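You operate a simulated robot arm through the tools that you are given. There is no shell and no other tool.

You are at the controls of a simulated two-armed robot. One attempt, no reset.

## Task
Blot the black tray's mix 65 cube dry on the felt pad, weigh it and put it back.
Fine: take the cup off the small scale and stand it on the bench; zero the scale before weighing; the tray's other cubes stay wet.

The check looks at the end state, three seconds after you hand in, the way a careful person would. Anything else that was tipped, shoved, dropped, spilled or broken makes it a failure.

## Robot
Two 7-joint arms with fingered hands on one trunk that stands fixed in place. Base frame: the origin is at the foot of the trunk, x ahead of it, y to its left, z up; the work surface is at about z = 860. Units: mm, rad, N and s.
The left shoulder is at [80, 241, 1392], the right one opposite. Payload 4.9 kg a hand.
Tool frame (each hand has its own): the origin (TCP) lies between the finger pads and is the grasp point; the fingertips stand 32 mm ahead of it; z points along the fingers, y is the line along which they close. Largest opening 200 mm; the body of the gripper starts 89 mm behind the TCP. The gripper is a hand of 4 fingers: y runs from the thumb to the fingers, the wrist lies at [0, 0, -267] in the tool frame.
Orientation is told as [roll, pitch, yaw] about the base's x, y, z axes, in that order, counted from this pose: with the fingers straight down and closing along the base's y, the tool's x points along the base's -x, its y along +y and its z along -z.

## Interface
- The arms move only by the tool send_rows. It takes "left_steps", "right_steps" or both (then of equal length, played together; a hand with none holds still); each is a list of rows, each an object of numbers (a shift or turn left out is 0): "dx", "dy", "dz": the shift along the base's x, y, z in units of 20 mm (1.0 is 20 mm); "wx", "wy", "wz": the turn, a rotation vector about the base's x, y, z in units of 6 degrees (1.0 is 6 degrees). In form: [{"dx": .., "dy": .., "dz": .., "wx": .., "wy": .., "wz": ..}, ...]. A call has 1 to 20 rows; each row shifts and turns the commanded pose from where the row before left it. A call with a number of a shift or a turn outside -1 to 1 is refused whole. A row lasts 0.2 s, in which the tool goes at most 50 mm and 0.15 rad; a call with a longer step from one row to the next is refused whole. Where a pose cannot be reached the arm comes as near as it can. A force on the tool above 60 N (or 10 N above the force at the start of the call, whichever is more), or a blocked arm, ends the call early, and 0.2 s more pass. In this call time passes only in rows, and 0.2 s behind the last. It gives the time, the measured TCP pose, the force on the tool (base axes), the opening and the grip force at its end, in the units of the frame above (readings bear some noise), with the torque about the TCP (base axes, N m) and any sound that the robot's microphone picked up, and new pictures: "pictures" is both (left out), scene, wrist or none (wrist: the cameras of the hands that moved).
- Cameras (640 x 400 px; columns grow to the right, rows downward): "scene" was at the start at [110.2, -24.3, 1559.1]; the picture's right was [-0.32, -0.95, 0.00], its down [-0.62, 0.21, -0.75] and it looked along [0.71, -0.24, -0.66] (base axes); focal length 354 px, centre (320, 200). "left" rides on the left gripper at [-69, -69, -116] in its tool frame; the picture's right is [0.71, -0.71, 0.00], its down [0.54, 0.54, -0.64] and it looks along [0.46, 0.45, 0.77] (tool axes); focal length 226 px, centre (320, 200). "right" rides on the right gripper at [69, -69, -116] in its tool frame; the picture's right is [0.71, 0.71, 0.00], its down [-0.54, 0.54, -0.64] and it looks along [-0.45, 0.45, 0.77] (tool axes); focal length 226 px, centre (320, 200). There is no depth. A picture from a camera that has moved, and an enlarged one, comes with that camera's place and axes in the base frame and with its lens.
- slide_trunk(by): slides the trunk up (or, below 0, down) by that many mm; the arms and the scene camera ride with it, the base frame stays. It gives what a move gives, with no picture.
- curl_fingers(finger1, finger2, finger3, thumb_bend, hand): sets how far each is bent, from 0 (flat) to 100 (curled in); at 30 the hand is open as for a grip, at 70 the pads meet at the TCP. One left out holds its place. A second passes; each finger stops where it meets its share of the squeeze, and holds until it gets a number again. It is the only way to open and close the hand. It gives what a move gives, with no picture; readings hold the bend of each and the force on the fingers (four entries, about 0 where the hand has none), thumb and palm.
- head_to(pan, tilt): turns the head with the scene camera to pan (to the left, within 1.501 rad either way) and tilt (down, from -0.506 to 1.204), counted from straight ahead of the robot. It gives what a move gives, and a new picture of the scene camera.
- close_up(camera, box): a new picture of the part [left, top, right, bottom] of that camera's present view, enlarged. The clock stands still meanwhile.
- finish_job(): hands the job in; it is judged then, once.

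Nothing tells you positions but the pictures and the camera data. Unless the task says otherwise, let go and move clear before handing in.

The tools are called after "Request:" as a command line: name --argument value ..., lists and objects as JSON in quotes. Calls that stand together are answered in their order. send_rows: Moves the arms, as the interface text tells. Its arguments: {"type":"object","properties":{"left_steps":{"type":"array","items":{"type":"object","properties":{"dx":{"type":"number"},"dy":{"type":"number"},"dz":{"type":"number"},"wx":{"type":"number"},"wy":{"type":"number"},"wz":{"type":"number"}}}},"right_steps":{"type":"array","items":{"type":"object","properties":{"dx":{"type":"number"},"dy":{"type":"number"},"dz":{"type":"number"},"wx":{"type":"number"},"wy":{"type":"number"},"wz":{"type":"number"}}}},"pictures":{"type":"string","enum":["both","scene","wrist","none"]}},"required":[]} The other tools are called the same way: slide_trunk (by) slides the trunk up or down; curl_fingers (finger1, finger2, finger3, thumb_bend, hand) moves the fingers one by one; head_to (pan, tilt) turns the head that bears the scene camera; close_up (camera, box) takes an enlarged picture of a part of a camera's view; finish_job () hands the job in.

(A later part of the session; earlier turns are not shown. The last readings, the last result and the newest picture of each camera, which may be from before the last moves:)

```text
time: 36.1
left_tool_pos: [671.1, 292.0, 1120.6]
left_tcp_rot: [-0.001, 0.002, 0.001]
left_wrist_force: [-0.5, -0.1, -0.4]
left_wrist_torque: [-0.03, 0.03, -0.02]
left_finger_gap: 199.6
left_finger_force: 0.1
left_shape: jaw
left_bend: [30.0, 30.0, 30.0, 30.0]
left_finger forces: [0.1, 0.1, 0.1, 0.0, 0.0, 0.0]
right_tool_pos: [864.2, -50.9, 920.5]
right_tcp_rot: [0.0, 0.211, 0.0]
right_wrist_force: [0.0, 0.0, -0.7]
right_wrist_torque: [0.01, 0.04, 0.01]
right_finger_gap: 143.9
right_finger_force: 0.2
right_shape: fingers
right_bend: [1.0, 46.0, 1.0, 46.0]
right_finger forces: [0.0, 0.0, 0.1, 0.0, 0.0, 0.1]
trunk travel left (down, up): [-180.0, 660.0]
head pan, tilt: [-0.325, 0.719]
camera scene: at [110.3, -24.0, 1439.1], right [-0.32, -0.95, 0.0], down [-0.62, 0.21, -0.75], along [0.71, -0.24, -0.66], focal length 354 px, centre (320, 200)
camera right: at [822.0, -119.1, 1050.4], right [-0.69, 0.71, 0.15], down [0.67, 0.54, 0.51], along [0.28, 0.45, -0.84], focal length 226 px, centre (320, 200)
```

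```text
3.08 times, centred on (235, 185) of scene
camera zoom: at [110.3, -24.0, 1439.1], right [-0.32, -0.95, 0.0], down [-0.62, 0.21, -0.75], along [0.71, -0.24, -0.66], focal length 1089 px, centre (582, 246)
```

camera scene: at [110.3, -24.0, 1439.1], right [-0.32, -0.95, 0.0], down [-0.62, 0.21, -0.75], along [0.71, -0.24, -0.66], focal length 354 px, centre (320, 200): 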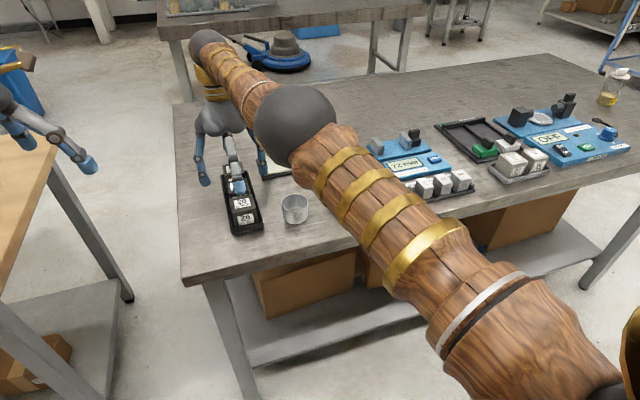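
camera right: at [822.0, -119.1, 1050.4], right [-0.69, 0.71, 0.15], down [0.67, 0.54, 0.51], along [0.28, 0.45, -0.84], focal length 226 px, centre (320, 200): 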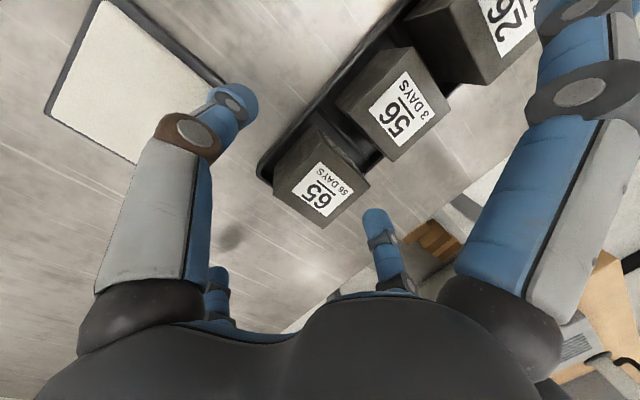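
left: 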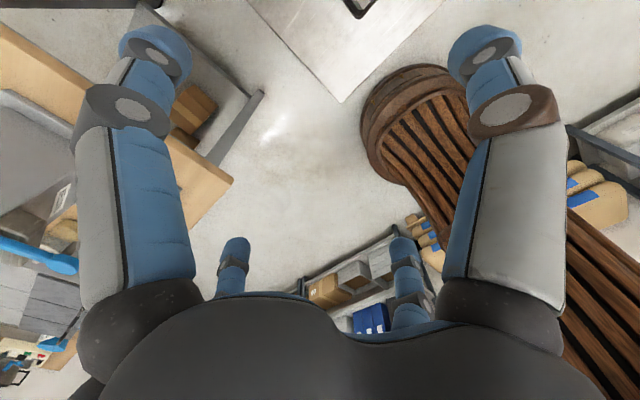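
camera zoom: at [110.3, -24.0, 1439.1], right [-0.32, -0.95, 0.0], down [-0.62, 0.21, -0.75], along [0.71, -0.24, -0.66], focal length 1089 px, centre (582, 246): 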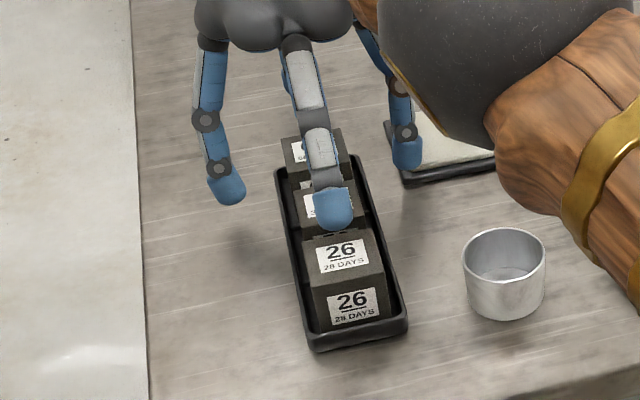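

Finger1 floats above cubes 56 and 26 and nothing is touching. I'll close the thumb and finger2 in stages.

Request:
send_rows --right_steps '[{"dy": -0.07}]' --pictures "none"

Request:
curl_fingers --hand "right" --finger2 59 --thumb_bend 59

Request:
close_up --camera "right" --box '[180, 60, 480, 310]'

Request:
close_up --camera "scene" --box '[180, 120, 290, 250]'

```text
time: 36.5
left_tool_pos: [671.7, 291.7, 1120.2]
left_tcp_rot: [0.0, 0.0, -0.001]
left_wrist_force: [0.1, -0.7, -0.1]
left_wrist_torque: [-0.03, -0.02, 0.01]
left_finger_gap: 199.9
left_finger_force: 0.1
left_shape: jaw
left_bend: [30.0, 30.0, 30.0, 30.0]
left_finger forces: [0.0, 0.0, 0.0, 0.1, 0.0, 0.1]
right_tool_pos: [864.2, -52.7, 919.7]
right_tcp_rot: [-0.001, 0.212, -0.001]
right_wrist_force: [-0.8, 0.2, -0.4]
right_wrist_torque: [0.0, -0.01, -0.02]
right_finger_gap: 143.9
right_finger_force: 0.2
right_shape: fingers
right_bend: [1.0, 46.0, 1.0, 46.0]
right_finger forces: [0.1, 0.0, 0.0, 0.0, 0.0, 0.0]
right hand out of reach, approached as far as the arm can: row 1
trunk travel left (down, up): [-180.0, 660.0]
head pan, tilt: [-0.325, 0.719]
```

```text
time: 37.5
left_tool_pos: [670.5, 290.7, 1120.2]
left_tcp_rot: [0.001, 0.001, 0.001]
left_wrist_force: [-0.3, 0.2, -0.6]
left_wrist_torque: [0.01, 0.0, 0.02]
left_finger_gap: 199.8
left_finger_force: 0.1
left_shape: jaw
left_bend: [30.0, 30.0, 30.0, 30.0]
left_finger forces: [0.0, 0.0, 0.1, 0.1, 0.0, 0.0]
right_tool_pos: [864.4, -53.2, 921.4]
right_tcp_rot: [-0.001, 0.214, 0.0]
right_wrist_force: [-0.3, -0.3, 0.1]
right_wrist_torque: [0.01, 0.0, 0.02]
right_finger_gap: 132.0
right_finger_force: 0.1
right_shape: fingers
right_bend: [1.0, 59.0, 1.0, 59.0]
right_finger forces: [0.0, 0.1, 0.0, 0.1, 0.1, 0.0]
trunk travel left (down, up): [-180.0, 660.0]
head pan, tilt: [-0.325, 0.719]
```

```text
1.60 times, centred on (330, 185) of right
camera zoom: at [822.3, -120.9, 1050.2], right [-0.69, 0.71, 0.15], down [0.67, 0.54, 0.51], along [0.28, 0.45, -0.84], focal length 362 px, centre (304, 224)
```

zoom: 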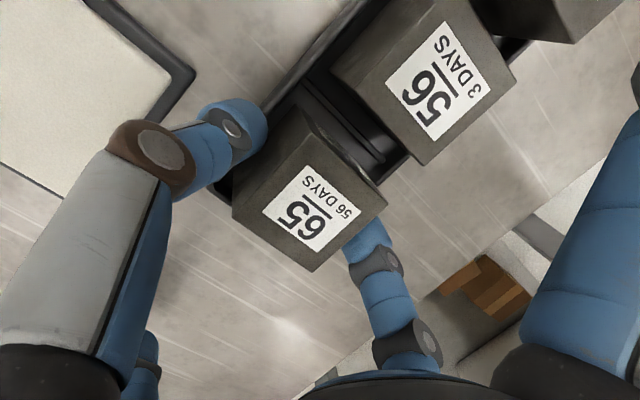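

```text
3.08 times, centred on (235, 185) of scene
camera zoom: at [110.2, -24.0, 1439.1], right [-0.32, -0.95, 0.0], down [-0.62, 0.21, -0.75], along [0.71, -0.24, -0.66], focal length 1089 px, centre (582, 246)
```

zoom: 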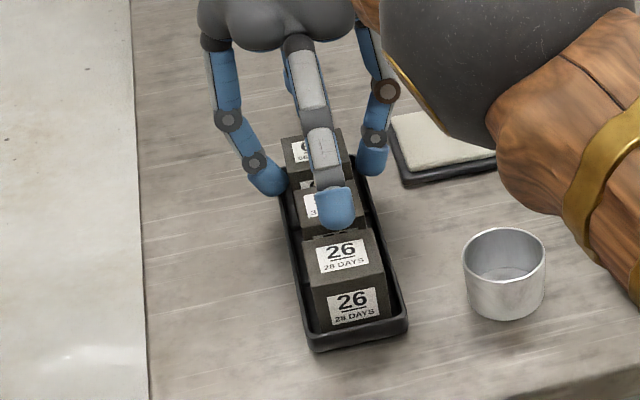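

Request:
curl_fingers --hand "right" --finger2 67 --thumb_bend 67

Request:
close_up --camera "right" --box '[180, 60, 480, 310]'

Request:
close_up --camera "scene" --box '[180, 120, 290, 250]'

```text
time: 38.5
left_tool_pos: [672.9, 291.0, 1120.3]
left_tcp_rot: [0.0, 0.0, -0.001]
left_wrist_force: [0.2, -0.7, 0.0]
left_wrist_torque: [0.0, -0.02, 0.01]
left_finger_gap: 199.8
left_finger_force: 0.0
left_shape: jaw
left_bend: [30.0, 30.0, 30.0, 30.0]
left_finger forces: [0.0, 0.0, 0.0, 0.0, 0.1, 0.1]
right_tool_pos: [865.3, -53.0, 920.8]
right_tcp_rot: [-0.001, 0.209, 0.001]
right_wrist_force: [0.4, -1.4, 1.1]
right_wrist_torque: [0.0, -0.01, -0.03]
right_finger_gap: 130.3
right_finger_force: 9.0
right_shape: fingers
right_bend: [1.0, 60.0, 1.0, 63.0]
right_finger forces: [0.0, 7.9, 0.0, 0.0, 9.7, 0.1]
trunk travel left (down, up): [-180.0, 660.0]
head pan, tilt: [-0.325, 0.719]
```

```text
1.60 times, centred on (330, 185) of right
camera zoom: at [822.2, -121.1, 1050.3], right [-0.69, 0.71, 0.15], down [0.67, 0.54, 0.51], along [0.28, 0.45, -0.84], focal length 362 px, centre (304, 224)
```

zoom: 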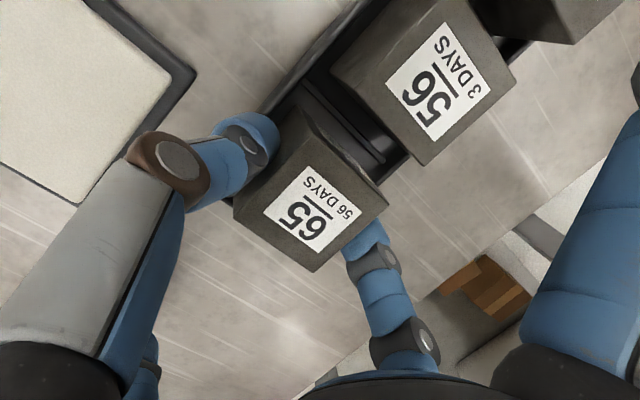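

```text
3.08 times, centred on (235, 185) of scene
camera zoom: at [110.1, -24.2, 1439.1], right [-0.32, -0.95, 0.0], down [-0.62, 0.21, -0.75], along [0.71, -0.24, -0.66], focal length 1089 px, centre (582, 246)
```

zoom: 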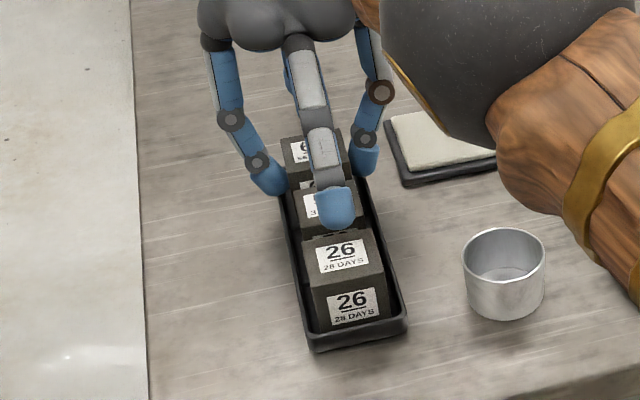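

The cube is pinched at about 8–10 N. I'll lift slowly and straight up.

Request:
send_rows --right_steps '[{"dz": 0.25}, {"dz": 0.25}, {"dz": 0.5}, {"dz": 0.5}]' --pictures "both"

Request:
close_up --camera "right" --box '[180, 60, 480, 310]'

Request:
close_up --camera "scene" --box '[180, 100, 290, 230]'

```text
time: 39.5
left_tool_pos: [670.5, 291.7, 1119.3]
left_tcp_rot: [0.0, 0.0, 0.0]
left_wrist_force: [-0.4, 0.1, 0.3]
left_wrist_torque: [-0.03, -0.04, 0.01]
left_finger_gap: 199.7
left_finger_force: 0.0
left_shape: jaw
left_bend: [30.0, 30.0, 30.0, 30.0]
left_finger forces: [0.0, 0.0, 0.0, 0.0, 0.1, 0.0]
right_tool_pos: [866.9, -50.2, 951.2]
right_tcp_rot: [-0.002, 0.209, -0.001]
right_wrist_force: [0.2, -0.3, -2.6]
right_wrist_torque: [-0.02, -0.04, 0.03]
right_finger_gap: 130.0
right_finger_force: 8.3
right_shape: fingers
right_bend: [1.0, 60.0, 1.0, 64.0]
right_finger forces: [0.1, 8.1, 0.0, 0.0, 7.9, 0.1]
trunk travel left (down, up): [-180.0, 660.0]
head pan, tilt: [-0.325, 0.719]
camera scene: at [110.1, -23.9, 1439.1], right [-0.32, -0.95, 0.0], down [-0.62, 0.21, -0.75], along [0.71, -0.24, -0.66], focal length 354 px, centre (320, 200)
camera right: at [823.4, -120.0, 1080.3], right [-0.69, 0.71, 0.15], down [0.66, 0.54, 0.52], along [0.29, 0.45, -0.84], focal length 226 px, centre (320, 200)
```

scene: 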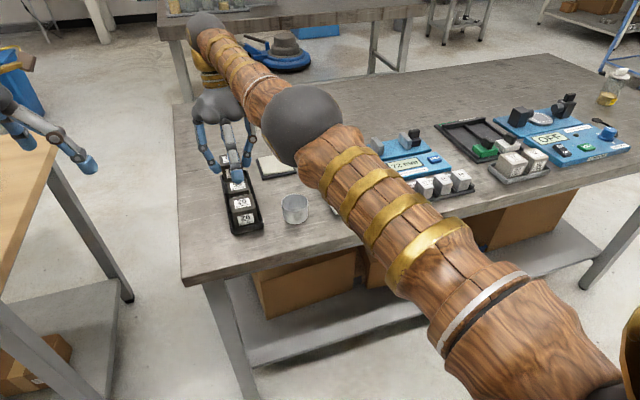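
right: 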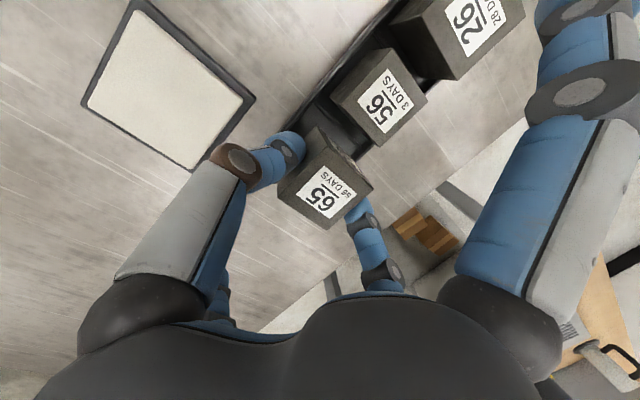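

```text
1.60 times, centred on (330, 185) of right
camera zoom: at [823.4, -120.0, 1080.3], right [-0.69, 0.71, 0.15], down [0.66, 0.54, 0.52], along [0.29, 0.45, -0.84], focal length 362 px, centre (304, 224)
```

zoom: 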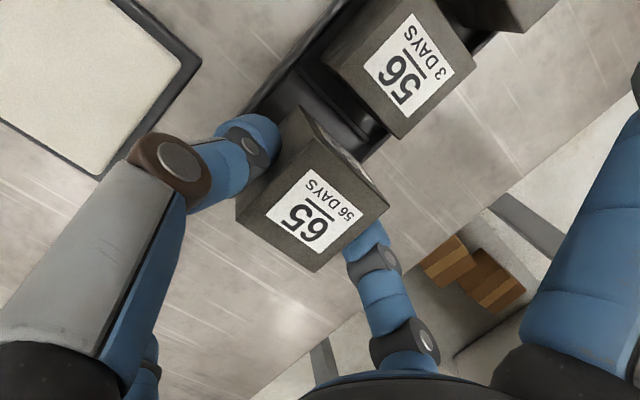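

```text
3.08 times, centred on (235, 165) of scene
camera zoom: at [110.1, -23.9, 1439.1], right [-0.32, -0.95, 0.0], down [-0.62, 0.21, -0.75], along [0.71, -0.24, -0.66], focal length 1089 px, centre (582, 308)
```

zoom: 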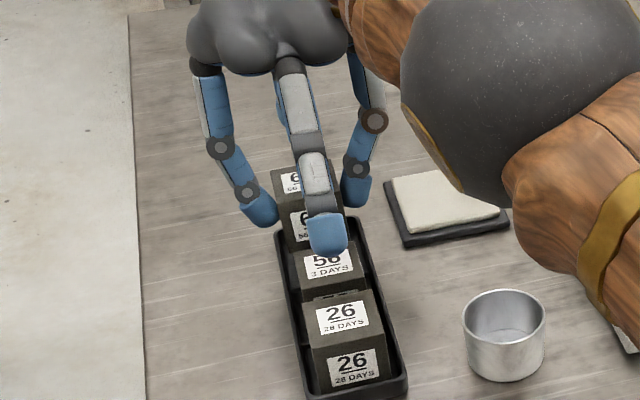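

The cube is up and level. I'll lift a little more, swing it over the felt pad near [890, -167], and take about 4° off the tilt for reach.

Request:
send_rows --right_steps '[{"dz": 0.8}, {"dz": 0.8}, {"dz": 0.8}, {"dy": -0.9}, {"dy": -0.95, "dx": 0.2, "wy": -0.15}, {"dy": -0.95, "dx": 0.2, "wy": -0.15}, {"dy": -0.95, "dx": 0.2, "wy": -0.15}, {"dy": -0.95, "dx": 0.2, "wy": -0.15}, {"dy": -0.95, "dx": 0.2, "wy": -0.1}]' --pictures "both"

Request:
close_up --camera "right" --box '[180, 60, 480, 310]'

Request:
close_up --camera "scene" --box '[180, 80, 320, 230]'

```text
time: 41.5
left_tool_pos: [673.4, 290.5, 1118.3]
left_tcp_rot: [0.002, 0.001, -0.001]
left_wrist_force: [0.1, 0.5, -1.4]
left_wrist_torque: [0.0, 0.0, 0.02]
left_finger_gap: 199.9
left_finger_force: 0.1
left_shape: jaw
left_bend: [30.0, 30.0, 30.0, 30.0]
left_finger forces: [0.0, 0.0, 0.0, 0.0, 0.1, 0.0]
right_tool_pos: [895.8, -167.4, 1000.6]
right_tcp_rot: [0.001, 0.14, 0.001]
right_wrist_force: [-0.1, 0.2, -2.8]
right_wrist_torque: [-0.02, 0.0, -0.01]
right_finger_gap: 130.1
right_finger_force: 8.1
right_shape: fingers
right_bend: [1.0, 60.0, 1.0, 64.0]
right_finger forces: [0.0, 7.8, 0.1, 0.1, 7.9, 0.0]
right hand out of reach, approached as far as the arm can: row 3, 5, 6, 8
trunk travel left (down, up): [-180.0, 660.0]
head pan, tilt: [-0.325, 0.719]
camera scene: at [110.8, -25.2, 1439.0], right [-0.32, -0.95, 0.0], down [-0.62, 0.21, -0.75], along [0.71, -0.24, -0.66], focal length 354 px, centre (320, 200)
camera right: at [844.4, -235.4, 1126.0], right [-0.7, 0.71, 0.1], down [0.63, 0.54, 0.56], along [0.34, 0.46, -0.82], focal length 226 px, centre (320, 200)
```

scene: 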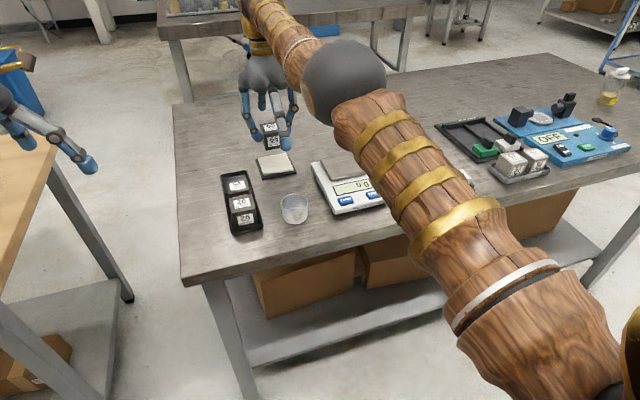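
right: 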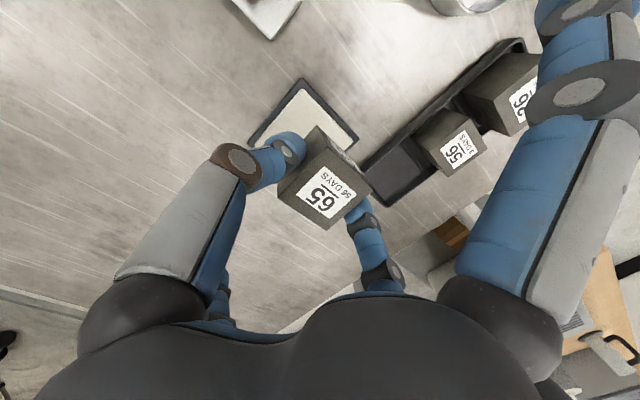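

```text
1.60 times, centred on (330, 185) of right
camera zoom: at [844.4, -235.4, 1126.0], right [-0.7, 0.71, 0.1], down [0.63, 0.54, 0.56], along [0.34, 0.46, -0.82], focal length 362 px, centre (304, 224)
```

zoom: 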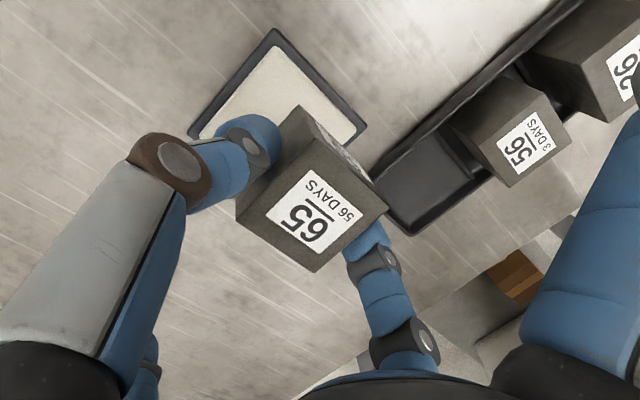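

```text
2.67 times, centred on (250, 155) of scene
camera zoom: at [110.8, -25.2, 1439.0], right [-0.32, -0.95, 0.0], down [-0.62, 0.21, -0.75], along [0.71, -0.24, -0.66], focal length 944 px, centre (507, 320)
```

zoom: 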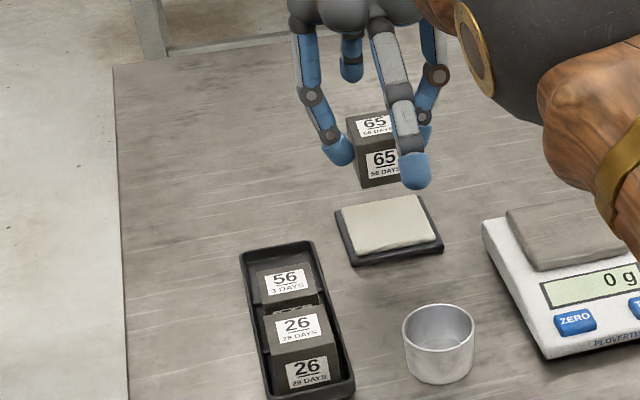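

The cube is over the felt at about [893, -167], and the pad centre is about [906, -166]. I'll come down by sliding the trunk 60 mm, which keeps the arm in reach.

Request:
slide_trunk --by -60

Request:
close_up --camera "right" --box '[180, 60, 480, 310]'

Request:
close_up --camera "scene" --box '[180, 60, 360, 230]'

```text
time: 42.5
left_tool_pos: [671.1, 291.2, 1059.7]
left_tcp_rot: [-0.001, -0.001, 0.0]
left_wrist_force: [0.0, -0.3, -0.2]
left_wrist_torque: [0.01, 0.01, 0.03]
left_finger_gap: 199.9
left_finger_force: 0.1
left_shape: jaw
left_bend: [30.0, 30.0, 30.0, 30.0]
left_finger forces: [0.0, 0.1, 0.0, 0.0, 0.0, 0.0]
right_tool_pos: [896.0, -167.0, 941.5]
right_tcp_rot: [0.0, 0.138, 0.0]
right_wrist_force: [-1.2, -0.2, -3.0]
right_wrist_torque: [0.0, 0.0, -0.02]
right_finger_gap: 129.8
right_finger_force: 8.3
right_shape: fingers
right_bend: [1.0, 60.0, 1.0, 64.0]
right_finger forces: [0.1, 8.0, 0.0, 0.0, 7.9, 0.0]
trunk travel left (down, up): [-120.0, 720.0]
head pan, tilt: [-0.325, 0.719]
```

```text
1.60 times, centred on (330, 185) of right
camera zoom: at [843.9, -234.6, 1066.7], right [-0.7, 0.71, 0.1], down [0.63, 0.54, 0.56], along [0.34, 0.45, -0.82], focal length 362 px, centre (304, 224)
```

zoom: 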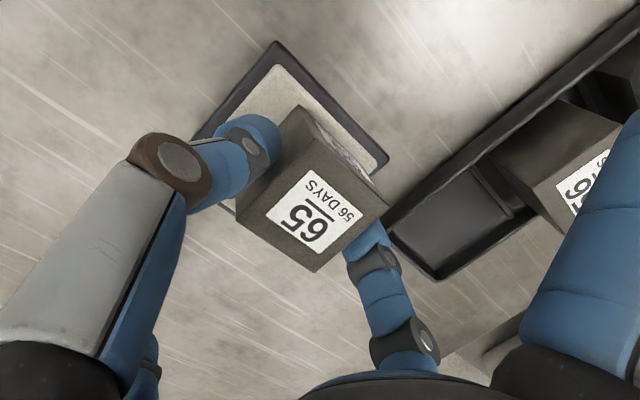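

```text
2.35 times, centred on (270, 145) of scene
camera zoom: at [110.3, -24.3, 1379.1], right [-0.32, -0.95, 0.0], down [-0.62, 0.21, -0.75], along [0.71, -0.24, -0.66], focal length 833 px, centre (438, 329)
```

zoom: 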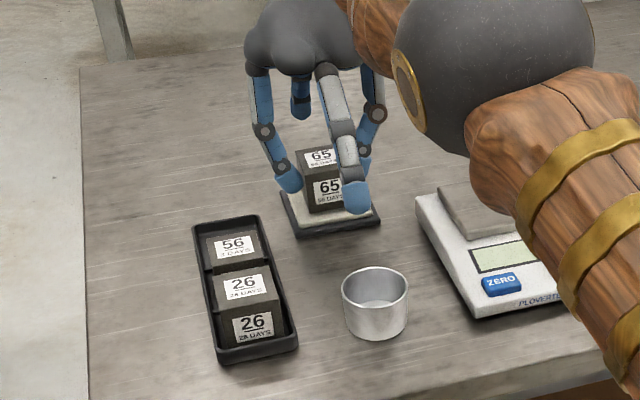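

The cube hangs right over the felt. I'll lower it in small steps, watching the force.

Request:
send_rows --right_steps '[{"dz": -0.2}, {"dz": -0.15}]' --pictures "none"

Request:
send_rows --right_steps '[{"dz": -0.1}]' --pictures "none"

Request:
send_rows --right_steps '[{"dz": -0.1}]' --pictures "none"

Request:
send_rows --right_steps '[{"dz": -0.1}]' --pictures "none"

Request:
close_up --camera "scene" --box '[220, 100, 300, 180]'

```text
time: 43.1
left_tool_pos: [671.5, 291.1, 1058.5]
left_tcp_rot: [0.0, 0.001, 0.0]
left_wrist_force: [0.2, 0.5, -0.2]
left_wrist_torque: [0.01, -0.01, -0.01]
left_finger_gap: 199.9
left_finger_force: 0.0
left_shape: jaw
left_bend: [30.0, 30.0, 30.0, 30.0]
left_finger forces: [0.1, 0.0, 0.1, 0.1, 0.0, 0.0]
right_tool_pos: [895.7, -167.0, 934.5]
right_tcp_rot: [0.001, 0.141, -0.001]
right_wrist_force: [-0.5, -0.3, -3.2]
right_wrist_torque: [0.0, 0.0, 0.03]
right_finger_gap: 130.0
right_finger_force: 7.9
right_shape: fingers
right_bend: [1.0, 60.0, 1.0, 64.0]
right_finger forces: [0.0, 8.0, 0.1, 0.1, 7.9, 0.0]
trunk travel left (down, up): [-120.0, 720.0]
head pan, tilt: [-0.325, 0.719]
```

```text
time: 43.5
left_tool_pos: [673.3, 290.4, 1060.8]
left_tcp_rot: [-0.001, 0.0, -0.002]
left_wrist_force: [0.3, 0.0, 0.4]
left_wrist_torque: [0.03, 0.02, 0.02]
left_finger_gap: 200.0
left_finger_force: 0.1
left_shape: jaw
left_bend: [30.0, 30.0, 30.0, 30.0]
left_finger forces: [0.0, 0.1, 0.0, 0.1, 0.0, 0.0]
right_tool_pos: [896.1, -166.6, 934.3]
right_tcp_rot: [0.0, 0.139, -0.001]
right_wrist_force: [0.0, -1.0, 0.4]
right_wrist_torque: [0.08, -0.02, -0.03]
right_finger_gap: 129.8
right_finger_force: 8.5
right_shape: fingers
right_bend: [1.0, 60.0, 1.0, 64.0]
right_finger forces: [0.1, 8.1, 0.1, 0.1, 8.6, 0.0]
trunk travel left (down, up): [-120.0, 720.0]
head pan, tilt: [-0.325, 0.719]
```

```text
time: 43.9
left_tool_pos: [670.6, 292.2, 1060.8]
left_tcp_rot: [-0.002, 0.002, 0.001]
left_wrist_force: [0.4, 0.1, -0.8]
left_wrist_torque: [0.02, -0.01, -0.03]
left_finger_gap: 199.9
left_finger_force: 0.1
left_shape: jaw
left_bend: [30.0, 30.0, 30.0, 30.0]
left_finger forces: [0.0, 0.0, 0.1, 0.0, 0.0, 0.0]
right_tool_pos: [896.6, -166.6, 932.5]
right_tcp_rot: [-0.002, 0.138, 0.0]
right_wrist_force: [0.6, -1.8, 7.5]
right_wrist_torque: [0.12, -0.01, 0.01]
right_finger_gap: 130.1
right_finger_force: 9.4
right_shape: fingers
right_bend: [1.0, 60.0, 1.0, 64.0]
right_finger forces: [0.0, 9.2, 0.1, 0.0, 10.3, 0.0]
trunk travel left (down, up): [-120.0, 720.0]
head pan, tilt: [-0.325, 0.719]
```

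```text
time: 44.3
left_tool_pos: [669.7, 291.7, 1059.5]
left_tcp_rot: [0.001, 0.001, -0.001]
left_wrist_force: [-0.2, 0.9, 1.0]
left_wrist_torque: [-0.01, 0.01, 0.01]
left_finger_gap: 199.6
left_finger_force: 0.1
left_shape: jaw
left_bend: [30.0, 30.0, 30.0, 30.0]
left_finger forces: [0.0, 0.0, 0.1, 0.0, 0.1, 0.0]
right_tool_pos: [896.4, -166.0, 930.9]
right_tcp_rot: [-0.001, 0.135, 0.001]
right_wrist_force: [1.3, -2.1, 16.6]
right_wrist_torque: [0.1, 0.0, -0.06]
right_finger_gap: 130.1
right_finger_force: 11.8
right_shape: fingers
right_bend: [1.0, 60.0, 1.0, 64.0]
right_finger forces: [0.0, 10.6, 0.1, 0.1, 12.4, 0.0]
trunk travel left (down, up): [-120.0, 720.0]
head pan, tilt: [-0.325, 0.719]
```

```text
5.00 times, centred on (260, 140) of scene
camera zoom: at [108.3, -24.0, 1379.5], right [-0.32, -0.95, 0.0], down [-0.62, 0.21, -0.75], along [0.71, -0.24, -0.66], focal length 1769 px, centre (620, 500)
```

zoom: 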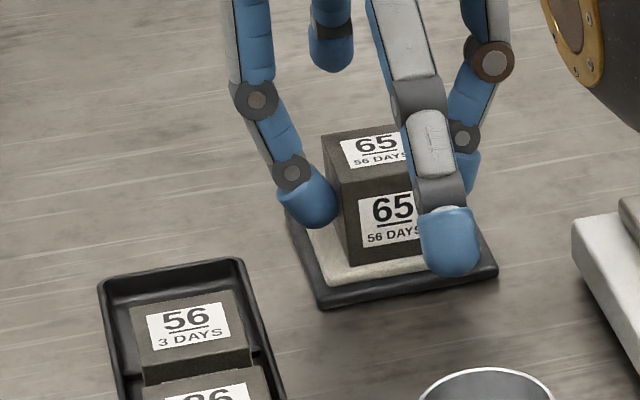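

The cube is resting on the felt, pressed at about 15 N. I'll ease slightly, hold a couple of seconds and watch whether its dark wet look changes.

Request:
send_rows --right_steps '[{"dz": 0.05}, {}, {}, {}, {}, {}, {}, {}, {}, {}]' --pictures "wrist"

Request:
close_up --camera "scene" --box '[220, 100, 300, 180]'

Request:
close_up --camera "right" --box '[180, 60, 480, 310]'

```text
time: 46.5
left_tool_pos: [670.1, 292.3, 1059.7]
left_tcp_rot: [0.0, 0.002, -0.002]
left_wrist_force: [0.5, -0.3, -0.2]
left_wrist_torque: [0.03, -0.02, -0.01]
left_finger_gap: 199.8
left_finger_force: 0.2
left_shape: jaw
left_bend: [30.0, 30.0, 30.0, 30.0]
left_finger forces: [0.0, 0.0, 0.0, 0.0, 0.0, 0.1]
right_tool_pos: [894.5, -166.1, 930.1]
right_tcp_rot: [0.0, 0.138, -0.001]
right_wrist_force: [4.8, -4.1, 17.7]
right_wrist_torque: [-0.07, -0.03, 0.02]
right_finger_gap: 129.9
right_finger_force: 11.4
right_shape: fingers
right_bend: [1.0, 60.0, 1.0, 64.0]
right_finger forces: [0.0, 10.3, 0.0, 0.1, 13.7, 0.0]
trunk travel left (down, up): [-120.0, 720.0]
head pan, tilt: [-0.325, 0.719]
camera right: at [843.8, -234.5, 1056.3], right [-0.7, 0.71, 0.1], down [0.63, 0.54, 0.56], along [0.35, 0.45, -0.82], focal length 226 px, centre (320, 200)
```

right: 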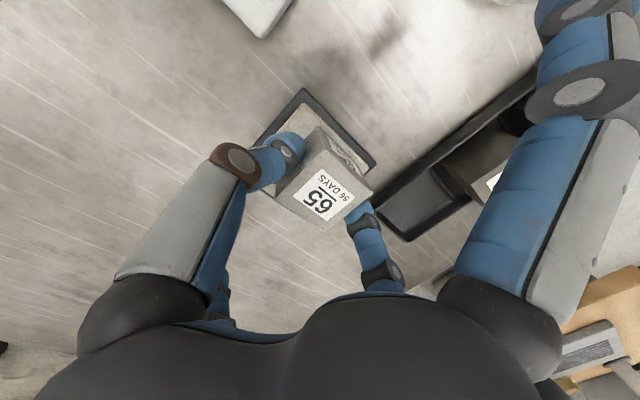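

```text
5.00 times, centred on (260, 140) of scene
camera zoom: at [108.4, -24.0, 1379.3], right [-0.32, -0.95, 0.0], down [-0.62, 0.21, -0.75], along [0.71, -0.24, -0.66], focal length 1769 px, centre (620, 500)
```

zoom: 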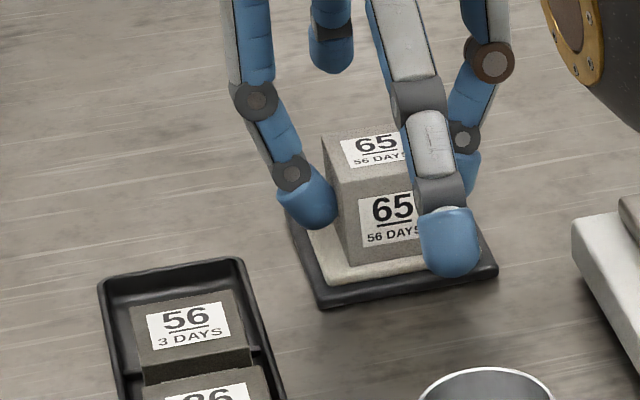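

```text
1.60 times, centred on (330, 185) of right
camera zoom: at [843.8, -234.5, 1056.3], right [-0.7, 0.71, 0.1], down [0.63, 0.54, 0.56], along [0.35, 0.45, -0.82], focal length 362 px, centre (304, 224)
```

zoom: 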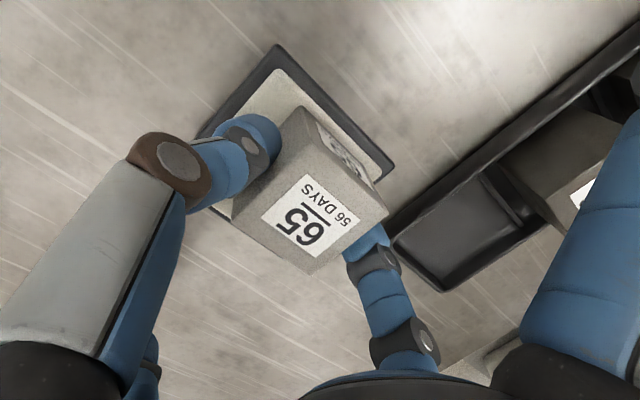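

The cube has turned from dark to light grey, so it's drying. I'll hold another couple of seconds and compare it with the dry cubes on the right.

Request:
send_rows --right_steps '[{"dz": 0.05}, {}, {}, {}, {}, {}, {}, {}, {}, {}]' --pictures "none"

Request:
close_up --camera "scene" --box '[220, 100, 300, 180]'

Request:
close_up --camera "right" --box '[180, 60, 480, 310]'

```text
time: 48.7
left_tool_pos: [670.9, 291.0, 1059.8]
left_tcp_rot: [0.001, 0.002, 0.0]
left_wrist_force: [0.4, -0.1, -0.4]
left_wrist_torque: [0.01, -0.01, -0.02]
left_finger_gap: 200.0
left_finger_force: 0.0
left_shape: jaw
left_bend: [30.0, 30.0, 30.0, 30.0]
left_finger forces: [0.1, 0.1, 0.1, 0.1, 0.1, 0.0]
right_tool_pos: [895.8, -165.8, 930.6]
right_tcp_rot: [0.0, 0.14, 0.0]
right_wrist_force: [5.0, -4.5, 14.4]
right_wrist_torque: [-0.12, -0.08, 0.04]
right_finger_gap: 130.2
right_finger_force: 11.0
right_shape: fingers
right_bend: [1.0, 60.0, 1.0, 63.0]
right_finger forces: [0.0, 8.9, 0.1, 0.1, 13.4, 0.0]
trunk travel left (down, up): [-120.0, 720.0]
head pan, tilt: [-0.325, 0.719]
```

```text
5.00 times, centred on (260, 140) of scene
camera zoom: at [108.8, -24.2, 1379.2], right [-0.32, -0.95, 0.0], down [-0.62, 0.21, -0.75], along [0.71, -0.24, -0.66], focal length 1769 px, centre (620, 500)
```

zoom: 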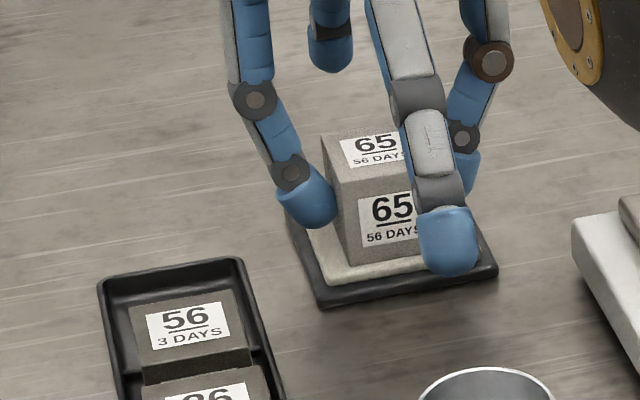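

```text
1.60 times, centred on (330, 185) of right
camera zoom: at [843.9, -234.2, 1056.6], right [-0.7, 0.71, 0.1], down [0.63, 0.54, 0.56], along [0.34, 0.45, -0.82], focal length 362 px, centre (304, 224)
```

zoom: 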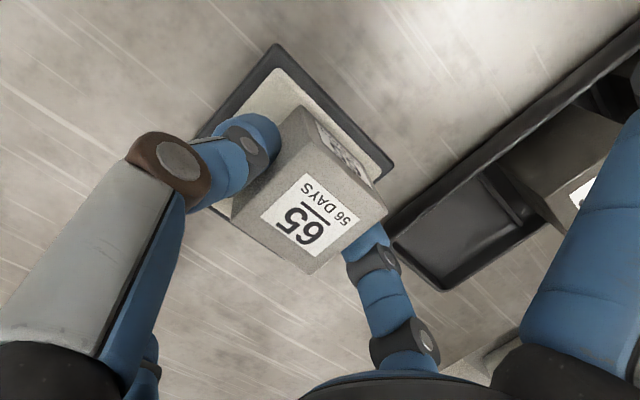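

The cube now looks as light as the dry ones, and its neighbours are still dark. I'll lift it and carry it over the scale platform, which I take to be near [795, -321].

Request:
send_rows --right_steps '[{"dz": 0.2}, {"dz": 0.4}, {"dz": 0.7}, {"dz": 0.8}, {"dx": -0.55, "dy": -0.86, "dz": 0.3, "wy": 0.07}, {"dx": -0.55, "dy": -0.86, "dz": 0.3, "wy": 0.07}, {"dx": -0.55, "dy": -0.86, "dz": 0.3, "wy": 0.07}, {"dx": -0.55, "dy": -0.86, "dz": 0.3, "wy": 0.07}, {"dx": -0.55, "dy": -0.86, "dz": 0.3, "wy": 0.07}, {"dx": -0.55, "dy": -0.86, "dz": 0.3, "wy": 0.08}, {"dx": -0.55, "dy": -0.86, "wy": 0.08}, {"dx": -0.55, "dy": -0.86, "wy": 0.08}, {"dx": -0.55, "dy": -0.86, "wy": 0.08}]' --pictures "both"

Request:
close_up --camera "right" --box '[180, 40, 480, 290]'

Request:
close_up --camera "scene" --box '[220, 60, 400, 220]'

```text
time: 51.5
left_tool_pos: [671.8, 290.5, 1059.8]
left_tcp_rot: [0.001, 0.001, -0.001]
left_wrist_force: [-0.2, 0.9, -1.2]
left_wrist_torque: [0.04, -0.01, 0.0]
left_finger_gap: 199.9
left_finger_force: 0.0
left_shape: jaw
left_bend: [30.0, 30.0, 30.0, 30.0]
left_finger forces: [0.0, 0.0, 0.1, 0.0, 0.1, 0.0]
right_tool_pos: [863.9, -322.9, 1018.5]
right_tcp_rot: [0.001, 0.21, 0.0]
right_wrist_force: [0.2, -0.1, -2.9]
right_wrist_torque: [0.02, -0.01, -0.03]
right_finger_gap: 129.9
right_finger_force: 8.2
right_shape: fingers
right_bend: [1.0, 60.0, 1.0, 64.0]
right_finger forces: [0.1, 7.8, 0.0, 0.0, 7.9, 0.0]
right hand out of reach, approached as far as the arm can: row 5, 6, 7, 8, 9, 10, 11, 12, 13
trunk travel left (down, up): [-120.0, 720.0]
head pan, tilt: [-0.325, 0.719]
camera scene: at [110.5, -25.1, 1379.0], right [-0.32, -0.95, 0.0], down [-0.62, 0.21, -0.75], along [0.71, -0.24, -0.66], focal length 354 px, centre (320, 200)
camera right: at [821.4, -391.9, 1147.4], right [-0.69, 0.71, 0.15], down [0.66, 0.54, 0.52], along [0.28, 0.46, -0.84], focal length 226 px, centre (320, 200)
```

scene: 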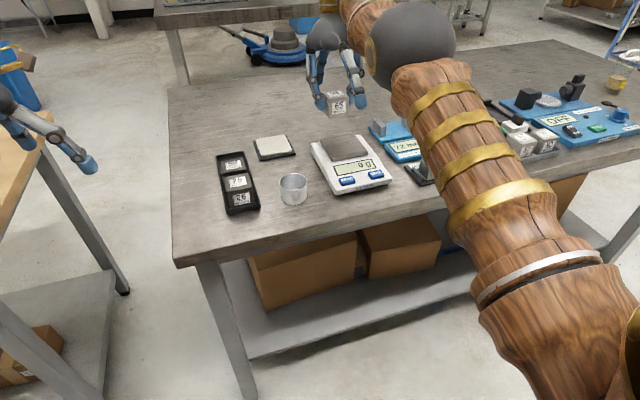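
right: 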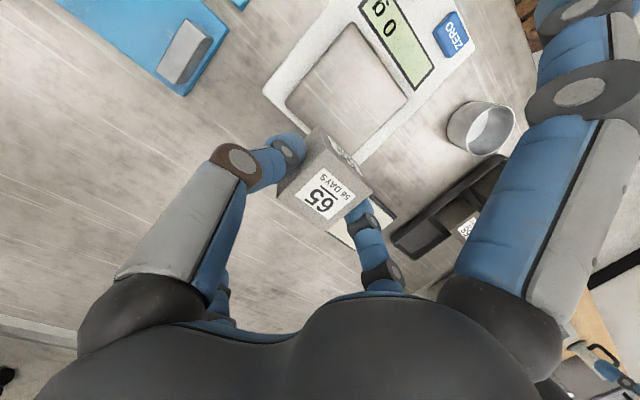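

```text
1.60 times, centred on (330, 165) of right
camera zoom: at [821.4, -391.9, 1147.4], right [-0.69, 0.71, 0.15], down [0.66, 0.54, 0.52], along [0.28, 0.46, -0.84], focal length 362 px, centre (304, 256)
```

zoom: 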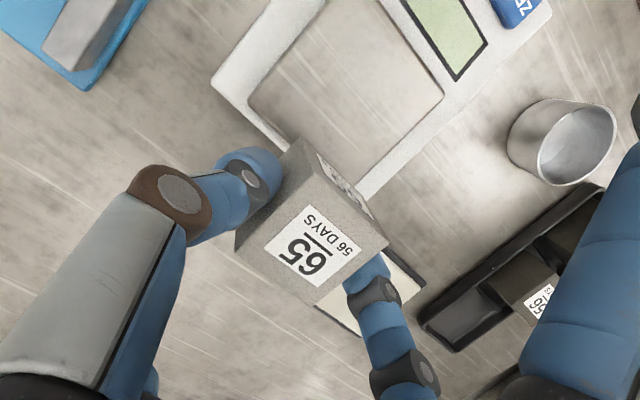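

```text
2.50 times, centred on (310, 140) of scene
camera zoom: at [110.5, -25.1, 1379.0], right [-0.32, -0.95, 0.0], down [-0.62, 0.21, -0.75], along [0.71, -0.24, -0.66], focal length 885 px, centre (345, 350)
```

zoom: 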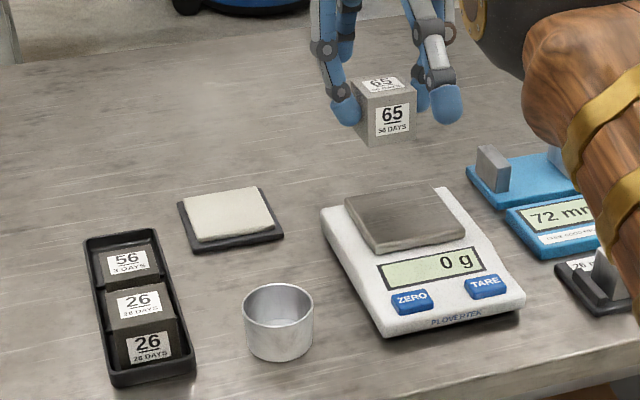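

The arm stopped short in x because, with the trunk this low, the wrist bend limit is reached at this tilt. The cube is safe at about [860, -322] in the air. I'll raise the trunk again and then bring the hand back over the platform.

Request:
slide_trunk --by 150

Request:
send_rows --right_steps '[{"dz": -0.9}, {"dz": -0.9}, {"dz": -0.9}, {"dz": -0.9}, {"dz": -0.9}, {"dx": -0.7}, {"dx": -0.7}]' --pictures "both"

Request:
close_up --camera "right" --box '[180, 40, 480, 290]'

```text
time: 53.2
left_tool_pos: [672.3, 291.6, 1210.1]
left_tcp_rot: [0.0, 0.002, -0.001]
left_wrist_force: [0.0, 0.1, -0.1]
left_wrist_torque: [0.0, 0.01, 0.0]
left_finger_gap: 199.7
left_finger_force: 0.1
left_shape: jaw
left_bend: [30.0, 30.0, 30.0, 30.0]
left_finger forces: [0.1, 0.0, 0.1, 0.0, 0.0, 0.0]
right_tool_pos: [864.3, -323.0, 1168.0]
right_tcp_rot: [-0.001, 0.211, 0.0]
right_wrist_force: [-0.5, -0.4, -3.1]
right_wrist_torque: [-0.01, -0.01, -0.01]
right_finger_gap: 129.8
right_finger_force: 7.6
right_shape: fingers
right_bend: [1.0, 60.0, 1.0, 64.0]
right_finger forces: [0.0, 7.9, 0.0, 0.0, 7.8, 0.0]
trunk travel left (down, up): [-270.0, 570.0]
head pan, tilt: [-0.325, 0.719]
```

```text
time: 54.9
left_tool_pos: [670.7, 291.6, 1209.4]
left_tcp_rot: [0.0, 0.002, -0.002]
left_wrist_force: [0.0, 0.2, -0.2]
left_wrist_torque: [0.02, 0.02, 0.01]
left_finger_gap: 199.5
left_finger_force: 0.0
left_shape: jaw
left_bend: [30.0, 30.0, 30.0, 30.0]
left_finger forces: [0.0, 0.0, 0.0, 0.0, 0.0, 0.0]
right_tool_pos: [877.7, -323.5, 1082.3]
right_tcp_rot: [-0.001, 0.212, 0.001]
right_wrist_force: [0.0, 0.6, -2.9]
right_wrist_torque: [0.0, -0.01, 0.01]
right_finger_gap: 129.9
right_finger_force: 8.2
right_shape: fingers
right_bend: [1.0, 60.0, 1.0, 64.0]
right_finger forces: [0.1, 7.8, 0.1, 0.0, 7.9, 0.0]
right hand out of reach, approached as far as the arm can: row 2, 3, 5, 6, 7
trunk travel left (down, up): [-270.0, 570.0]
head pan, tilt: [-0.325, 0.719]
camera scene: at [110.8, -24.2, 1529.0], right [-0.32, -0.95, 0.0], down [-0.62, 0.21, -0.75], along [0.71, -0.24, -0.66], focal length 354 px, centre (320, 200)
camera right: at [834.8, -393.0, 1211.7], right [-0.69, 0.71, 0.15], down [0.67, 0.54, 0.51], along [0.28, 0.45, -0.84], focal length 226 px, centre (320, 200)
```

scene: 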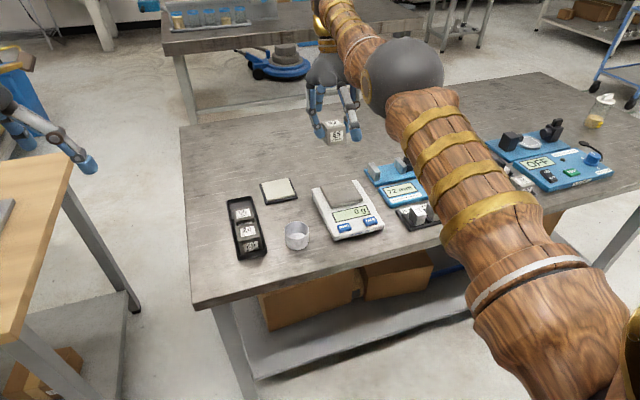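
right: 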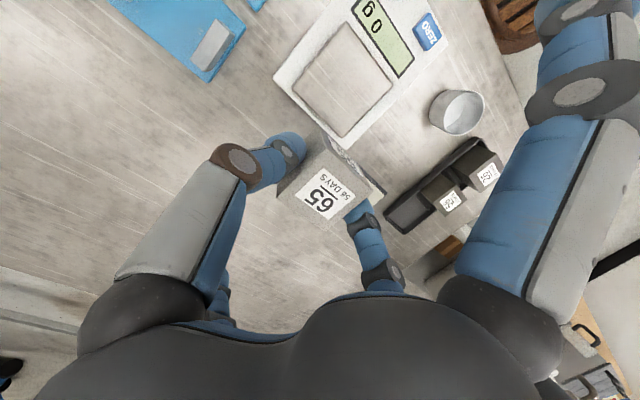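

```text
1.60 times, centred on (330, 165) of right
camera zoom: at [834.8, -393.0, 1211.7], right [-0.69, 0.71, 0.15], down [0.67, 0.54, 0.51], along [0.28, 0.45, -0.84], focal length 362 px, centre (304, 256)
```

zoom: 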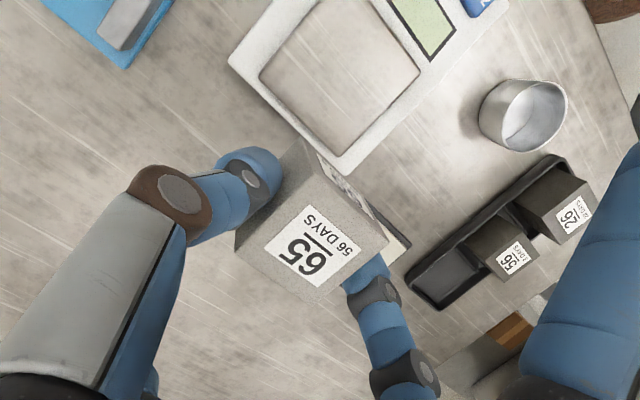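

The wrist is at its bend limit with a 12° tilt, and this grip can't get closer to the robot. I'll see which tilt the arm accepts over the scale by taking the tilt back to about 6° while moving in, staying well above everything.

Request:
send_rows --right_steps '[{"wy": -0.25}, {"wy": -0.25}, {"wy": -0.25}, {"wy": -0.25}, {"dx": -0.8, "dz": -0.4}, {"dx": -0.8, "dz": -0.4}, {"dx": -0.8, "dz": -0.4}, {"dx": -0.8, "dz": -0.4}, {"dx": -0.8, "dz": -0.4}]' --pictures "scene"

```text
time: 56.9
left_tool_pos: [672.6, 293.0, 1208.5]
left_tcp_rot: [0.0, 0.002, 0.0]
left_wrist_force: [-0.1, 0.4, -0.2]
left_wrist_torque: [0.03, 0.01, 0.02]
left_finger_gap: 199.9
left_finger_force: 0.0
left_shape: jaw
left_bend: [30.0, 30.0, 30.0, 30.0]
left_finger forces: [0.0, 0.0, 0.0, 0.0, 0.0, 0.1]
right_tool_pos: [905.4, -337.8, 1050.9]
right_tcp_rot: [0.0, 0.108, -0.001]
right_wrist_force: [0.4, -0.4, -3.5]
right_wrist_torque: [-0.02, -0.02, 0.01]
right_finger_gap: 130.1
right_finger_force: 7.8
right_shape: fingers
right_bend: [1.0, 60.0, 1.0, 64.0]
right_finger forces: [0.0, 7.9, 0.1, 0.0, 7.9, 0.0]
right hand out of reach, approached as far as the arm can: row 1, 2, 3, 4, 5, 6, 7, 8, 9
trunk travel left (down, up): [-270.0, 570.0]
head pan, tilt: [-0.325, 0.719]
camera scene: at [110.9, -24.5, 1529.0], right [-0.32, -0.95, 0.0], down [-0.62, 0.21, -0.75], along [0.71, -0.24, -0.66], focal length 354 px, centre (320, 200)
```

scene: 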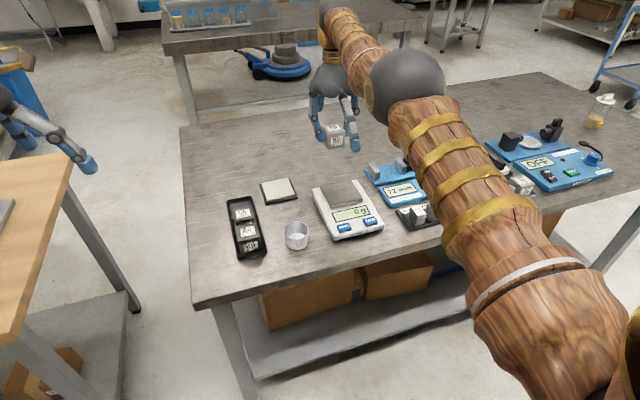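

The elbow seems to have gone straight, so the arm is stuck at full stretch. Everything is still well clear at z about 1050, so I'll check how it responds to small motions.

Request:
send_rows --right_steps '[{}, {}, {}]' --pictures "none"

Request:
send_rows --right_steps '[{"dz": -0.5}, {"dz": -0.5}]' --pictures "none"

Request:
head_to --pan -0.5 --tilt 0.45

```text
time: 57.6
left_tool_pos: [671.2, 291.3, 1210.1]
left_tcp_rot: [0.001, 0.002, 0.001]
left_wrist_force: [0.2, -0.1, -0.7]
left_wrist_torque: [0.02, 0.01, -0.01]
left_finger_gap: 200.1
left_finger_force: 0.1
left_shape: jaw
left_bend: [30.0, 30.0, 30.0, 30.0]
left_finger forces: [0.0, 0.0, 0.1, 0.0, 0.0, 0.0]
right_tool_pos: [905.2, -336.5, 1050.7]
right_tcp_rot: [0.0, 0.108, -0.001]
right_wrist_force: [-0.2, -0.7, -2.0]
right_wrist_torque: [-0.04, -0.01, 0.0]
right_finger_gap: 129.8
right_finger_force: 7.8
right_shape: fingers
right_bend: [1.0, 60.0, 1.0, 64.0]
right_finger forces: [0.0, 7.8, 0.0, 0.0, 7.8, 0.0]
trunk travel left (down, up): [-270.0, 570.0]
head pan, tilt: [-0.325, 0.719]
```

```text
time: 58.2
left_tool_pos: [672.3, 291.4, 1209.6]
left_tcp_rot: [-0.001, 0.002, -0.001]
left_wrist_force: [-0.1, -0.7, -0.2]
left_wrist_torque: [0.03, 0.0, 0.03]
left_finger_gap: 200.0
left_finger_force: 0.1
left_shape: jaw
left_bend: [30.0, 30.0, 30.0, 30.0]
left_finger forces: [0.0, 0.1, 0.0, 0.0, 0.0, 0.0]
right_tool_pos: [906.8, -337.4, 1031.8]
right_tcp_rot: [0.002, 0.107, 0.0]
right_wrist_force: [-0.2, 0.1, -3.2]
right_wrist_torque: [0.0, -0.04, -0.01]
right_finger_gap: 130.1
right_finger_force: 7.8
right_shape: fingers
right_bend: [1.0, 60.0, 1.0, 64.0]
right_finger forces: [0.0, 8.0, 0.1, 0.0, 8.0, 0.0]
trunk travel left (down, up): [-270.0, 570.0]
head pan, tilt: [-0.325, 0.719]
```

```text
time: 59.0
left_tool_pos: [672.0, 290.3, 1209.3]
left_tcp_rot: [0.0, 0.002, -0.001]
left_wrist_force: [0.0, 0.0, 0.1]
left_wrist_torque: [-0.01, 0.02, -0.01]
left_finger_gap: 200.0
left_finger_force: 0.1
left_shape: jaw
left_bend: [30.0, 30.0, 30.0, 30.0]
left_finger forces: [0.0, 0.0, 0.0, 0.0, 0.0, 0.1]
right_tool_pos: [907.4, -337.3, 1031.6]
right_tcp_rot: [0.0, 0.108, 0.002]
right_wrist_force: [1.0, 0.9, -2.0]
right_wrist_torque: [-0.04, -0.01, -0.02]
right_finger_gap: 129.9
right_finger_force: 8.0
right_shape: fingers
right_bend: [1.0, 60.0, 1.0, 64.0]
right_finger forces: [0.0, 8.0, 0.0, 0.0, 7.9, 0.0]
trunk travel left (down, up): [-270.0, 570.0]
head pan, tilt: [-0.499, 0.45]
camera scene: at [111.5, -41.3, 1552.7], right [-0.48, -0.88, 0.0], down [-0.38, 0.21, -0.9], along [0.79, -0.43, -0.44], focal length 354 px, centre (320, 200)
```

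scene: 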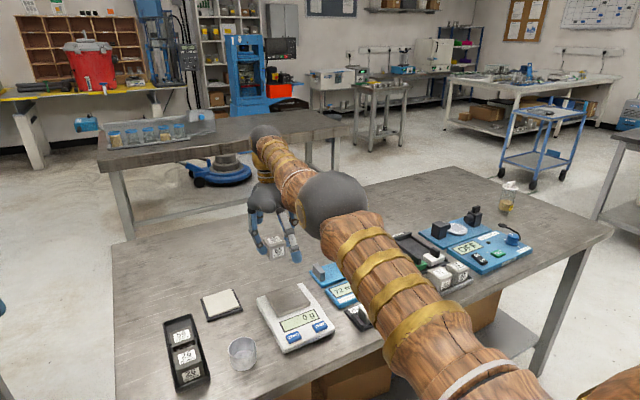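

The commanded pose follows the actual one, and vertical moves work. I'll try a small inward step.

Request:
send_rows --right_steps '[{"dx": -0.1}, {"dx": -0.1}, {"dx": -0.1}]' --pictures "none"

Request:
send_rows --right_steps '[{"dx": -0.5, "dz": -0.5}, {"dx": -0.5, "dz": -0.5}]' --pictures "none"

```text
time: 59.8
left_tool_pos: [672.7, 292.2, 1210.3]
left_tcp_rot: [-0.001, 0.002, -0.001]
left_wrist_force: [0.2, -0.4, -0.2]
left_wrist_torque: [0.02, 0.0, -0.01]
left_finger_gap: 199.9
left_finger_force: 0.2
left_shape: jaw
left_bend: [30.0, 30.0, 30.0, 30.0]
left_finger forces: [0.1, 0.0, 0.0, 0.0, 0.0, 0.0]
right_tool_pos: [907.0, -337.8, 1030.7]
right_tcp_rot: [0.0, 0.107, 0.0]
right_wrist_force: [0.2, 0.0, -3.4]
right_wrist_torque: [-0.04, -0.01, 0.03]
right_finger_gap: 129.9
right_finger_force: 8.1
right_shape: fingers
right_bend: [1.0, 60.0, 1.0, 64.0]
right_finger forces: [0.0, 7.9, 0.0, 0.0, 7.9, 0.0]
right hand out of reach, approached as far as the arm can: row 1, 3
trunk travel left (down, up): [-270.0, 570.0]
head pan, tilt: [-0.499, 0.45]
```

```text
time: 60.4
left_tool_pos: [673.2, 292.2, 1208.6]
left_tcp_rot: [0.002, 0.002, 0.001]
left_wrist_force: [0.6, 0.8, 0.0]
left_wrist_torque: [-0.02, 0.02, -0.03]
left_finger_gap: 200.0
left_finger_force: 0.1
left_shape: jaw
left_bend: [30.0, 30.0, 30.0, 30.0]
left_finger forces: [0.0, 0.1, 0.1, 0.0, 0.0, 0.0]
right_tool_pos: [906.5, -339.2, 1010.1]
right_tcp_rot: [0.001, 0.111, 0.0]
right_wrist_force: [0.6, -0.4, -2.4]
right_wrist_torque: [0.01, 0.0, 0.04]
right_finger_gap: 129.9
right_finger_force: 8.0
right_shape: fingers
right_bend: [1.0, 60.0, 1.0, 64.0]
right_finger forces: [0.0, 7.9, 0.0, 0.0, 7.9, 0.0]
right hand out of reach, approached as far as the arm can: row 1, 2
trunk travel left (down, up): [-270.0, 570.0]
head pan, tilt: [-0.499, 0.45]
```

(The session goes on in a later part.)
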